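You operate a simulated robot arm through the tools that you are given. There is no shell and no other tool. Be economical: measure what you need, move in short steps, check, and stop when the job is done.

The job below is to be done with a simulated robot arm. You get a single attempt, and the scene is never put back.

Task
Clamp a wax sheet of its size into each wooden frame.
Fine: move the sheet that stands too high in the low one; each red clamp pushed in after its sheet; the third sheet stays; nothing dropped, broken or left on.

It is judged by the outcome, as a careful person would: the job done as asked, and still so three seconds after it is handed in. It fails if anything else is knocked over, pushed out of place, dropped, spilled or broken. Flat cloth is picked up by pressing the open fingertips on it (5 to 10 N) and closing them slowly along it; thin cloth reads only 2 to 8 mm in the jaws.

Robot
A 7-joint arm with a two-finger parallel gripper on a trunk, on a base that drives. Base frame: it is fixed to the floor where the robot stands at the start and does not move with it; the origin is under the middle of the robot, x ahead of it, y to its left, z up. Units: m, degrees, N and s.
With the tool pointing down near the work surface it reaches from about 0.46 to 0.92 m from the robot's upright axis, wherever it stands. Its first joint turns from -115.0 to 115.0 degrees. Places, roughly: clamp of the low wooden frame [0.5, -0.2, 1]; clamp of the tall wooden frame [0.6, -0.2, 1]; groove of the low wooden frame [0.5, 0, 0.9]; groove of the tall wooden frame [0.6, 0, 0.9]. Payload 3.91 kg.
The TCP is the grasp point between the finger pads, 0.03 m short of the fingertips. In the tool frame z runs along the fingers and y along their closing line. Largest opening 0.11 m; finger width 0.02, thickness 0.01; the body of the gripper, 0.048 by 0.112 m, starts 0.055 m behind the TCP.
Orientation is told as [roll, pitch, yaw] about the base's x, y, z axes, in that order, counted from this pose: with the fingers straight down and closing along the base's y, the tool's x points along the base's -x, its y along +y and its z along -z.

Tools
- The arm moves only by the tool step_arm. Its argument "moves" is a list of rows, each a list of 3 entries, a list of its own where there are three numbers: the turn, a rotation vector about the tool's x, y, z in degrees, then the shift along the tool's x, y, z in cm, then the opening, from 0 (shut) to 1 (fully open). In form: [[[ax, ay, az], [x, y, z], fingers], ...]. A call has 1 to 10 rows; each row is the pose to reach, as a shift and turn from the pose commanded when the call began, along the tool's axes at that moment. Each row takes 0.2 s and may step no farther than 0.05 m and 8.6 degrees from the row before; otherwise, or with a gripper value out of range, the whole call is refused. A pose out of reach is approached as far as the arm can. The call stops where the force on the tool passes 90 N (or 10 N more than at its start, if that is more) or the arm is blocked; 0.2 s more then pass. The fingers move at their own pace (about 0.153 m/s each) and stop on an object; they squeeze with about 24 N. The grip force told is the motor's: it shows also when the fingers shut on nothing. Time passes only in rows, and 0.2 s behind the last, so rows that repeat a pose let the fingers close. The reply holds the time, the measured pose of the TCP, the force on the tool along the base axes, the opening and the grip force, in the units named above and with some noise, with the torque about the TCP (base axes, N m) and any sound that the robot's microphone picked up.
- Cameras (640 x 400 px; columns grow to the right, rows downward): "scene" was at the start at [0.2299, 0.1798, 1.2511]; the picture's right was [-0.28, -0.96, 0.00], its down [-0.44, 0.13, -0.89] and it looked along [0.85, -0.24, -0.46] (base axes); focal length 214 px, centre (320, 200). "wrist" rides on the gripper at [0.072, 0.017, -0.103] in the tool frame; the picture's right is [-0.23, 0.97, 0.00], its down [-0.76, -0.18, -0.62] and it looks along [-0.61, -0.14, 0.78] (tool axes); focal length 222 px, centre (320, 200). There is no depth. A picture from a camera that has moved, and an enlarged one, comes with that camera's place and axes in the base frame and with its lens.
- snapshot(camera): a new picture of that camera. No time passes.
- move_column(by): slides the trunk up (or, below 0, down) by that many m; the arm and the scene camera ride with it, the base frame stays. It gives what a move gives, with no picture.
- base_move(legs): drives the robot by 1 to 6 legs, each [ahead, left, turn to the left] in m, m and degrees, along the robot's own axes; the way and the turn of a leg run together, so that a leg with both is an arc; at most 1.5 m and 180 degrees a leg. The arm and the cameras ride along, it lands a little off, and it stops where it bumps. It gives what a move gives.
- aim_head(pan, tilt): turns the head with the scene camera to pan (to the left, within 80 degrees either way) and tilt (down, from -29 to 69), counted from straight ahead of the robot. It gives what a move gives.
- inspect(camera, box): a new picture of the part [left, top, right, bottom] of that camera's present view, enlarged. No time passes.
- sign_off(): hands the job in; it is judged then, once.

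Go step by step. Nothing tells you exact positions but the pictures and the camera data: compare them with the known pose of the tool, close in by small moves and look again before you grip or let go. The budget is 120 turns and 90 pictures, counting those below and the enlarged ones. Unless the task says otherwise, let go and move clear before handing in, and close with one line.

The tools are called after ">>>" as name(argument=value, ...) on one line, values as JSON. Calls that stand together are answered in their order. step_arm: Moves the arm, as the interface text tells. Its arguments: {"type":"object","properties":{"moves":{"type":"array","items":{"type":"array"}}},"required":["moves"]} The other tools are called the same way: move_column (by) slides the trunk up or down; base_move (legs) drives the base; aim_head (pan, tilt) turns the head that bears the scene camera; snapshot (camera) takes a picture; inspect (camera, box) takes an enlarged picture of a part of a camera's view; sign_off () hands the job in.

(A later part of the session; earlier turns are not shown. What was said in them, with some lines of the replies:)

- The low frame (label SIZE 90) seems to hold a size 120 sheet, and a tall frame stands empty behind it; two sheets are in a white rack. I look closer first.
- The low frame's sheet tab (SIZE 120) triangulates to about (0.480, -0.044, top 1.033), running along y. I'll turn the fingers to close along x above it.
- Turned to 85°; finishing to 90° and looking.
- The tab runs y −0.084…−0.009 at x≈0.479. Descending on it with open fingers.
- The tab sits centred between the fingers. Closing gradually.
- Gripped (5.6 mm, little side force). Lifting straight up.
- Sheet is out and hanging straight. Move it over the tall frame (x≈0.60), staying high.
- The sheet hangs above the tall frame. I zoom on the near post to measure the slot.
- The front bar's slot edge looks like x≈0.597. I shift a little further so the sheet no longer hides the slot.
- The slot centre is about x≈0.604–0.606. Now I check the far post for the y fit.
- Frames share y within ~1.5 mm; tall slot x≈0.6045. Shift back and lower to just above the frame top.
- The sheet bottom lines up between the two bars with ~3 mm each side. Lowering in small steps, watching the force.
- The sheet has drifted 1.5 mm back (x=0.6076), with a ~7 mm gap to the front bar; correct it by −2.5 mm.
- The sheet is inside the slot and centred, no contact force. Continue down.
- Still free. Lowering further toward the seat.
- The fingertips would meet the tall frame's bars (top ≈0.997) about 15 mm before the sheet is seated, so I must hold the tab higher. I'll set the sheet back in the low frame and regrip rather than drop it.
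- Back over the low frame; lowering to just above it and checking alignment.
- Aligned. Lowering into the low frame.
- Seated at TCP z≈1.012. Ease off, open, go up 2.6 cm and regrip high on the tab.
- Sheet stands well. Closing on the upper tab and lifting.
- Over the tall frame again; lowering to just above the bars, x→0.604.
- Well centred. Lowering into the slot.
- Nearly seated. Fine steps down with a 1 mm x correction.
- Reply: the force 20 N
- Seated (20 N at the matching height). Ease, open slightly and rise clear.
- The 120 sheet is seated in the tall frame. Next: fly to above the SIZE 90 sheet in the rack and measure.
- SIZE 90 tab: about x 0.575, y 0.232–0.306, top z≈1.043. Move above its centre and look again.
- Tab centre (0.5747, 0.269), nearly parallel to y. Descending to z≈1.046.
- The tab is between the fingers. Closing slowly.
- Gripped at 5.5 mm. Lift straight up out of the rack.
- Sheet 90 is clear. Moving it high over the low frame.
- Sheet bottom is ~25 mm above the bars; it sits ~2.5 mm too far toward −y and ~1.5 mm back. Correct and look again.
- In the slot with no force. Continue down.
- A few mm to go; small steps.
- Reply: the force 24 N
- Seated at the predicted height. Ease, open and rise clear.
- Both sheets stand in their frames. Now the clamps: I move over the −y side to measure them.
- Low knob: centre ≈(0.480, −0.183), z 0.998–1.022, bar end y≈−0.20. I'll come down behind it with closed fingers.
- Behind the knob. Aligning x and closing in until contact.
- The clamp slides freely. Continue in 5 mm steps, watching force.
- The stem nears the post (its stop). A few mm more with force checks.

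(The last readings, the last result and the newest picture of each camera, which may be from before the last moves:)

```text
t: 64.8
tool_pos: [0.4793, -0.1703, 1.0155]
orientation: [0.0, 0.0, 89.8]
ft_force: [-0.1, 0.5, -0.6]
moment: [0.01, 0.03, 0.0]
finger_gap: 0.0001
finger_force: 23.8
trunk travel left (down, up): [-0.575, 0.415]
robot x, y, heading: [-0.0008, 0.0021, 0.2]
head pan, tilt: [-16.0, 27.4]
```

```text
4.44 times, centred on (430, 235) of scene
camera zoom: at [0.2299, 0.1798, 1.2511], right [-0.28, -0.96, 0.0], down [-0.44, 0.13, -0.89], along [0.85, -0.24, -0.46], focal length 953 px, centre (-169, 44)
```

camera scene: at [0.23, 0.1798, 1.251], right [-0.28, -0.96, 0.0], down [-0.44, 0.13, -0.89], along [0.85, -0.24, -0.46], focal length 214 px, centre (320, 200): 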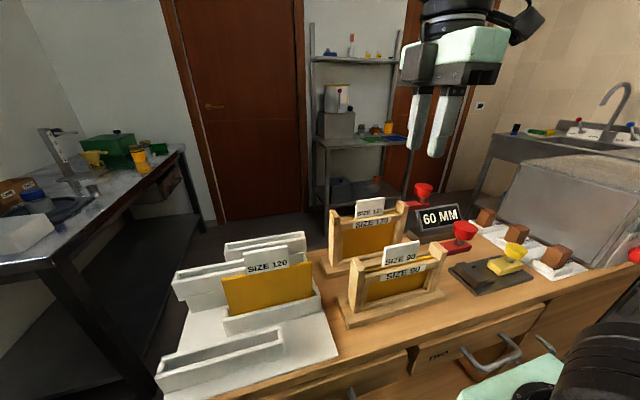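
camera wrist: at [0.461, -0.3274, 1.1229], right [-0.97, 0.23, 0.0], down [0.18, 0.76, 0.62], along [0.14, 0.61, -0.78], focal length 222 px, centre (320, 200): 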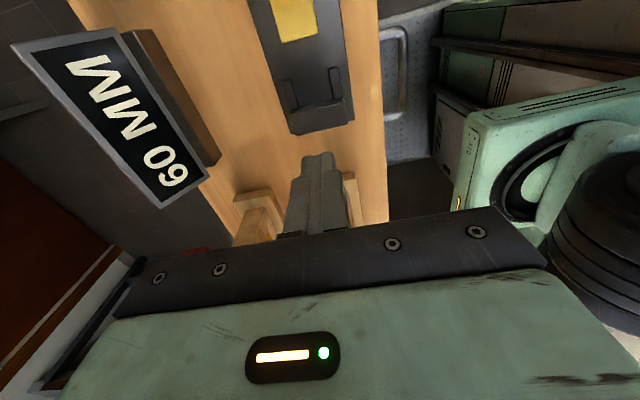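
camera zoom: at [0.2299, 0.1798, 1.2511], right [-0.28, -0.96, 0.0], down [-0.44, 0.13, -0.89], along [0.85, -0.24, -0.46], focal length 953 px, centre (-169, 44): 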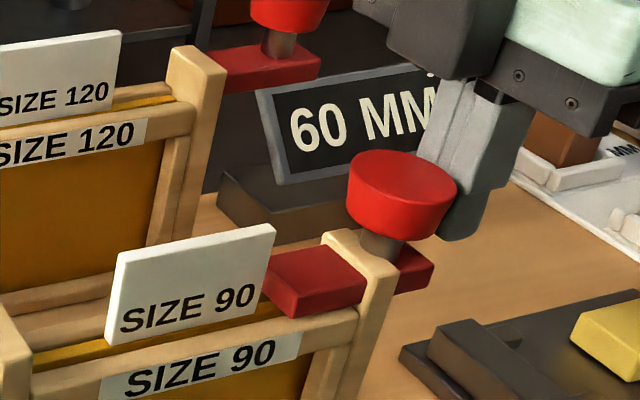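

>>> step_arm(moves=[[[0, 0, 0], [-0.2, 0, 0], 0], [[0, 0, 0], [-0.4, 0, 0], 0], [[0, 0, 0], [-0.4, 0, 0], 0]])

>>> step_arm(moves=[[[0, 0, 0], [-0.15, 0, 0], 0], [[0, 0, 0], [-0.3, 0, 0], 0], [[0, 0, 0], [-0.3, 0, 0], 0]])

>>> inspect(camera="scene", box=[380, 190, 480, 280])

```text
t: 65.6
tool_pos: [0.4791, -0.1678, 1.014]
orientation: [-0.2, 0.1, 89.8]
ft_force: [-0.5, -21.3, 8.8]
moment: [0.22, 0.01, 0.02]
finger_gap: 0.0
finger_force: 23.8
trunk travel left (down, up): [-0.575, 0.415]
robot x, y, heading: [-0.0015, -0.0014, 0.0]
head pan, tilt: [-16.0, 27.4]
```

```text
t: 66.4
tool_pos: [0.4799, -0.1679, 1.0145]
orientation: [0.0, 0.3, 90.0]
ft_force: [-2.3, -46.2, 10.1]
moment: [0.38, -0.04, 0.0]
finger_gap: 0.0
finger_force: 24.2
trunk travel left (down, up): [-0.575, 0.415]
robot x, y, heading: [0.0021, -0.0015, -0.3]
head pan, tilt: [-16.0, 27.4]
```

```text
4.44 times, centred on (430, 235) of scene
camera zoom: at [0.2297, 0.1774, 1.2515], right [-0.28, -0.96, 0.0], down [-0.44, 0.13, -0.89], along [0.85, -0.24, -0.46], focal length 953 px, centre (-169, 44)
```

zoom: 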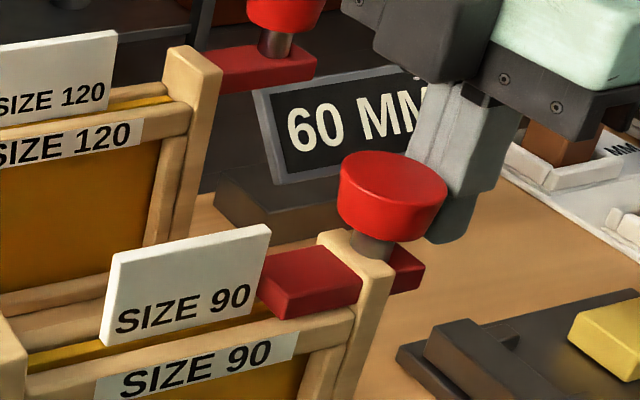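

Firm stop reached (46 N, no further travel): low clamp is in. Back off, rise and go behind the tall frame's knob.

>>> step_arm(moves=[[[0, 0, 0], [1, 0, 0], 0], [[0, 0, 0], [4, 0, 0], 0], [[0, 0, 0], [8, 0, 0], 0], [[0, 0, 0], [8.5, 0, -4], 0], [[0, 0, 0], [8.5, 0, -8], 0], [[0, 0, 0], [8.5, -4, -9], 0], [[0, 0, 0], [8.5, -8, -9], 0], [[0, 0, 0], [8.5, -12, -9], 0], [[0, 0, 0], [8.5, -12.5, -9], 0], [[0, 0, 0], [8.5, -12.5, -9], 0]])

>>> inspect(camera="scene", box=[340, 170, 500, 300])

```text
t: 68.6
tool_pos: [0.603, -0.2471, 1.1037]
orientation: [0.0, 0.1, 89.9]
ft_force: [0.0, -0.1, 0.6]
moment: [0.03, 0.02, 0.0]
finger_gap: 0.0
finger_force: 24.3
trunk travel left (down, up): [-0.575, 0.415]
robot x, y, heading: [0.0004, -0.0005, 0.1]
head pan, tilt: [-16.0, 27.4]
```

```text
3.08 times, centred on (420, 235) of scene
camera zoom: at [0.2299, 0.1798, 1.2511], right [-0.28, -0.96, 0.0], down [-0.44, 0.13, -0.89], along [0.85, -0.24, -0.46], focal length 660 px, centre (12, 92)
```

zoom: 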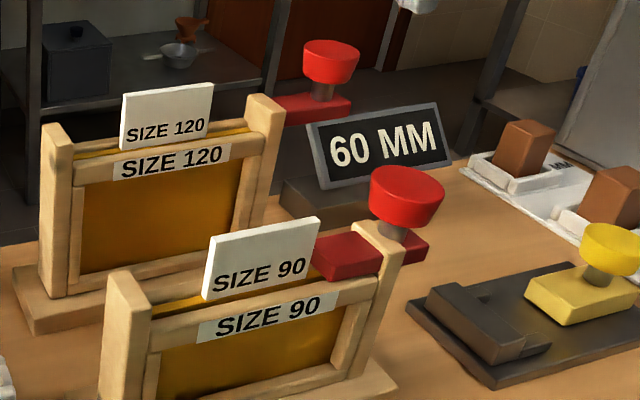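

Low clamp is in and its frame unmoved. Lower behind the tall knob and push in steps.

>>> step_arm(moves=[[[0, 0, 0], [0, -0.15, 3], 0], [[0, 0, 0], [0, -0.15, 5.8], 0], [[0, 0, 0], [-1.5, -0.15, 5.8], 0], [[0, 0, 0], [-3, -0.15, 5.8], 0], [[0, 0, 0], [-3.8, -0.15, 5.8], 0], [[0, 0, 0], [-3.8, -0.15, 5.8], 0]])

>>> inspect(camera="scene", box=[370, 140, 480, 240])

```text
t: 70.0
tool_pos: [0.6065, -0.2106, 1.0427]
orientation: [0.0, 0.0, 89.9]
ft_force: [0.9, 0.3, 0.4]
moment: [0.03, 0.01, 0.0]
finger_gap: 0.0001
finger_force: 23.9
trunk travel left (down, up): [-0.575, 0.415]
robot x, y, heading: [-0.0046, 0.0001, -0.3]
head pan, tilt: [-16.0, 27.4]
```

```text
4.00 times, centred on (425, 190) of scene
camera zoom: at [0.23, 0.1798, 1.2511], right [-0.28, -0.96, 0.0], down [-0.44, 0.13, -0.89], along [0.85, -0.24, -0.46], focal length 858 px, centre (-100, 240)
```

zoom: 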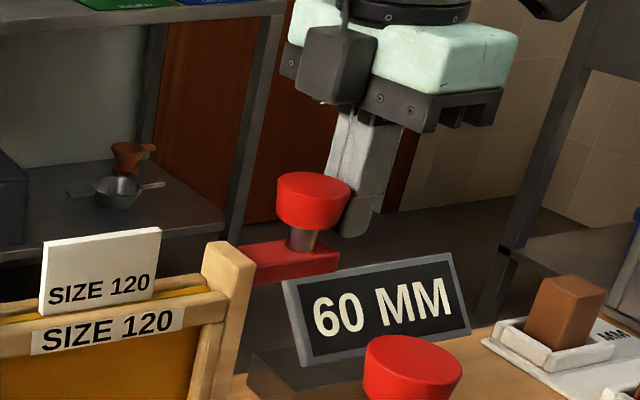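

>>> step_arm(moves=[[[0, 0, 0], [-0.5, 0.2, 0], 0], [[0, 0, 0], [-1, 0.2, 0], 0], [[0, 0, 0], [-1.5, 0.2, 0], 0], [[0, 0, 0], [-2, 0.2, 0], 0], [[0, 0, 0], [-2.5, 0.2, 0], 0], [[0, 0, 0], [-3, 0.2, 0], 0], [[0, 0, 0], [-3, 0.2, 0], 0]])

>>> inspect(camera="scene", box=[370, 140, 480, 240])

```text
t: 71.6
tool_pos: [0.6044, -0.1792, 1.0451]
orientation: [0.0, 0.0, 89.9]
ft_force: [-0.1, -0.8, 0.0]
moment: [-0.03, -0.01, -0.01]
finger_gap: 0.0003
finger_force: 24.0
trunk travel left (down, up): [-0.575, 0.415]
robot x, y, heading: [0.0002, 0.0007, 0.0]
head pan, tilt: [-16.0, 27.4]
```

```text
4.00 times, centred on (425, 190) of scene
camera zoom: at [0.2299, 0.1798, 1.2511], right [-0.28, -0.96, 0.0], down [-0.44, 0.13, -0.89], along [0.85, -0.24, -0.46], focal length 858 px, centre (-100, 240)
```

zoom: 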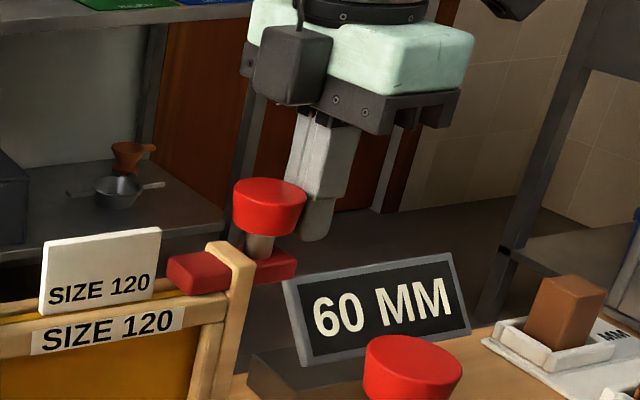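

Sliding well; push on in small steps toward the stop (expected near y≈−0.167).

>>> step_arm(moves=[[[0, 0, 0], [-0.3, 0, 0], 0], [[0, 0, 0], [-0.6, 0, 0], 0], [[0, 0, 0], [-0.9, 0, 0], 0], [[0, 0, 0], [-0.9, 0, 0], 0]])

>>> step_arm(moves=[[[0, 0, 0], [-0.2, 0, 0], 0], [[0, 0, 0], [-0.4, 0, 0], 0], [[0, 0, 0], [-0.4, 0, 0], 0]])

```text
t: 72.6
tool_pos: [0.6036, -0.1697, 1.0463]
orientation: [0.0, 0.0, 90.0]
ft_force: [0.0, -0.9, -0.5]
moment: [0.02, 0.0, -0.02]
finger_gap: 0.0
finger_force: 23.9
trunk travel left (down, up): [-0.575, 0.415]
robot x, y, heading: [0.0022, 0.0021, 0.1]
head pan, tilt: [-16.0, 27.4]
```

```text
t: 73.4
tool_pos: [0.6058, -0.1677, 1.0457]
orientation: [0.0, 0.1, 89.9]
ft_force: [-2.1, -11.3, 2.8]
moment: [0.07, -0.01, 0.06]
finger_gap: 0.0
finger_force: 24.3
trunk travel left (down, up): [-0.575, 0.415]
robot x, y, heading: [0.0014, -0.0006, 0.2]
head pan, tilt: [-16.0, 27.4]
```

Same stop position; one slightly firmer push to confirm, then look.

>>> step_arm(moves=[[[0, 0, 0], [-0.2, 0, 0], 0], [[0, 0, 0], [-0.4, 0, 0], 0], [[0, 0, 0], [-0.4, 0, 0], 0]])

>>> inspect(camera="scene", box=[340, 150, 480, 260])

```text
t: 74.2
tool_pos: [0.6048, -0.1687, 1.0464]
orientation: [-0.1, 0.2, 89.6]
ft_force: [3.2, -35.7, 5.2]
moment: [0.22, -0.09, 0.01]
finger_gap: 0.0
finger_force: 23.9
trunk travel left (down, up): [-0.575, 0.415]
robot x, y, heading: [0.0029, 0.0001, 0.1]
head pan, tilt: [-16.0, 27.4]
```

```text
3.64 times, centred on (410, 205) of scene
camera zoom: at [0.2301, 0.1778, 1.2514], right [-0.28, -0.96, 0.0], down [-0.44, 0.13, -0.89], along [0.85, -0.24, -0.46], focal length 780 px, centre (-7, 182)
```

zoom: 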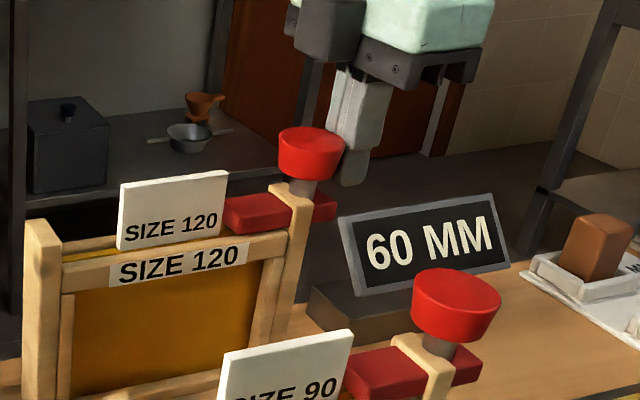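

Firm stop: the tall clamp is in as well. Back off, rise clear and check everything.

>>> step_arm(moves=[[[0, 0, 0], [1, 0, 0], 0], [[0, 0, 0], [4, 0, 0], 0], [[0, 0, 0], [7, 0, 0], 0], [[0, 0, 0], [7, 0, -4], 0], [[0, 0, 0], [7, 0, -8], 0], [[0, 0, 0], [7, 0, -12], 0], [[0, 0, 0], [7, 0, -16], 0], [[0, 0, 0], [7, 0, -18], 0]])

>>> snapshot(camera="scene")

>>> inspect(camera="scene", box=[310, 180, 510, 325])

```text
t: 76.0
tool_pos: [0.6056, -0.2332, 1.2267]
orientation: [0.0, -0.1, 89.9]
ft_force: [0.3, -0.5, -0.6]
moment: [0.02, -0.01, 0.0]
finger_gap: 0.0
finger_force: 24.0
trunk travel left (down, up): [-0.575, 0.415]
robot x, y, heading: [-0.0008, 0.0003, 0.2]
head pan, tilt: [-16.0, 27.4]
```

```text
11 pictures are left
camera scene: at [0.23, 0.1797, 1.2511], right [-0.28, -0.96, 0.0], down [-0.44, 0.13, -0.89], along [0.85, -0.24, -0.46], focal length 214 px, centre (320, 200)
```

scene: 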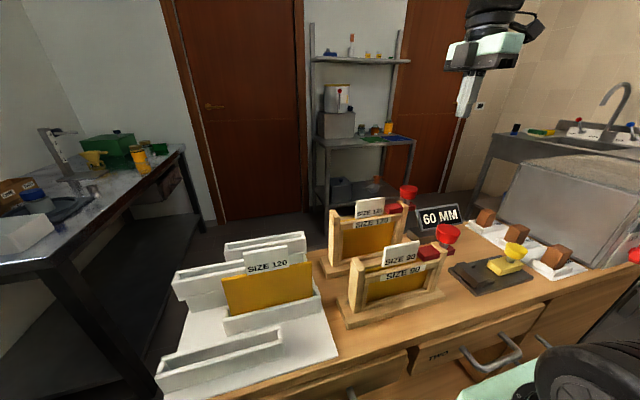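

```text
2.76 times, centred on (410, 252) of scene
camera zoom: at [0.23, 0.1797, 1.2511], right [-0.28, -0.96, 0.0], down [-0.44, 0.13, -0.89], along [0.85, -0.24, -0.46], focal length 592 px, centre (72, 55)
```

zoom: 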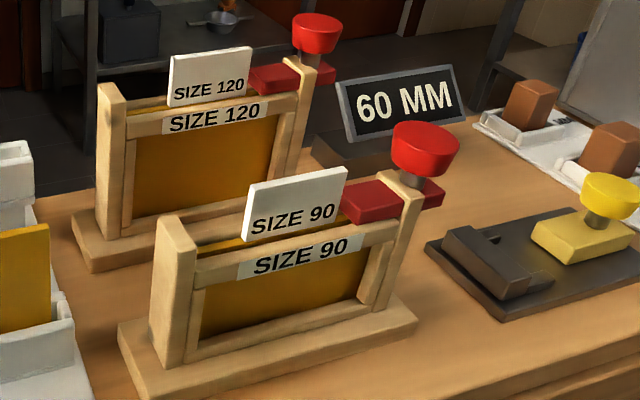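

Everything looks in place. I zoom on the clamp ends to judge whether they're at their true stop.

>>> inspect(camera="scene", box=[410, 215, 470, 260])

>>> inspect(camera="scene", box=[370, 180, 430, 225])

>>> inspect(camera="wrist", box=[280, 60, 440, 230])

```text
8.89 times, centred on (440, 238) of scene
camera zoom: at [0.23, 0.1797, 1.2511], right [-0.28, -0.96, 0.0], down [-0.44, 0.13, -0.89], along [0.85, -0.24, -0.46], focal length 1906 px, centre (-747, -133)
```

zoom: 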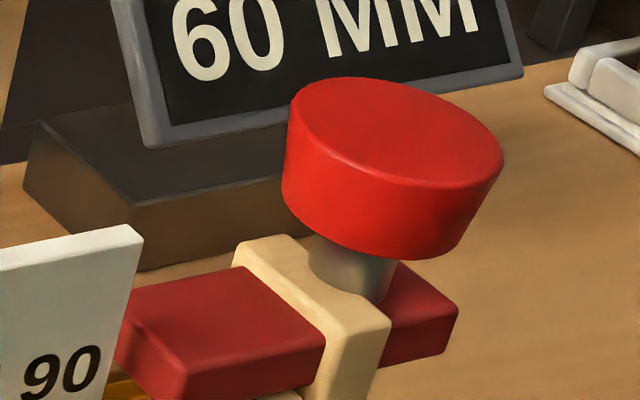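

```text
8.89 times, centred on (400, 202) of scene
camera zoom: at [0.23, 0.1797, 1.2511], right [-0.28, -0.96, 0.0], down [-0.44, 0.13, -0.89], along [0.85, -0.24, -0.46], focal length 1906 px, centre (-391, 178)
```

zoom: 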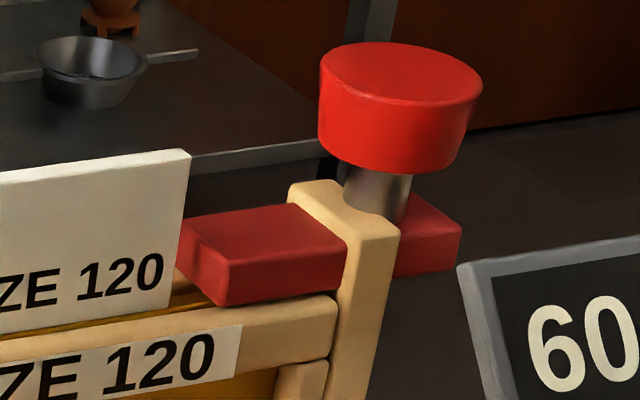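

```text
2.35 times, centred on (360, 145) of wrist
camera zoom: at [0.589, -0.3063, 1.3304], right [-0.97, 0.23, 0.0], down [0.18, 0.76, 0.62], along [0.14, 0.61, -0.78], focal length 523 px, centre (226, 329)
```

zoom: 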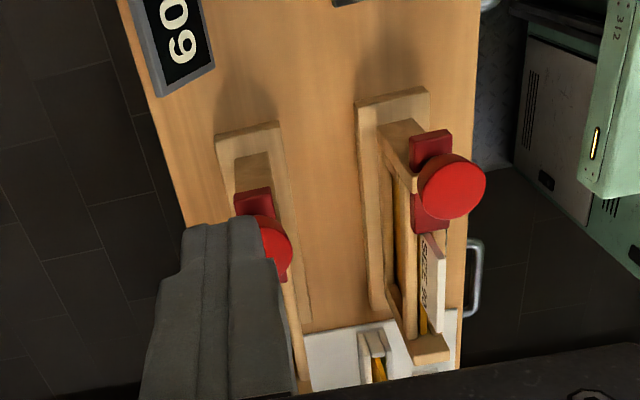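

Both stems rest against their posts (hard stop), the sheets are seated, the frames haven't moved, the third sheet is untouched and the arm is clear. I'm handing in.

>>> sign_off()

```text
The job is handed in.
```

The size 120 sheet is now in the tall frame and the size 90 sheet is in the low frame. Both red clamps are pushed in to their stops, and the third sheet is still in its rack.
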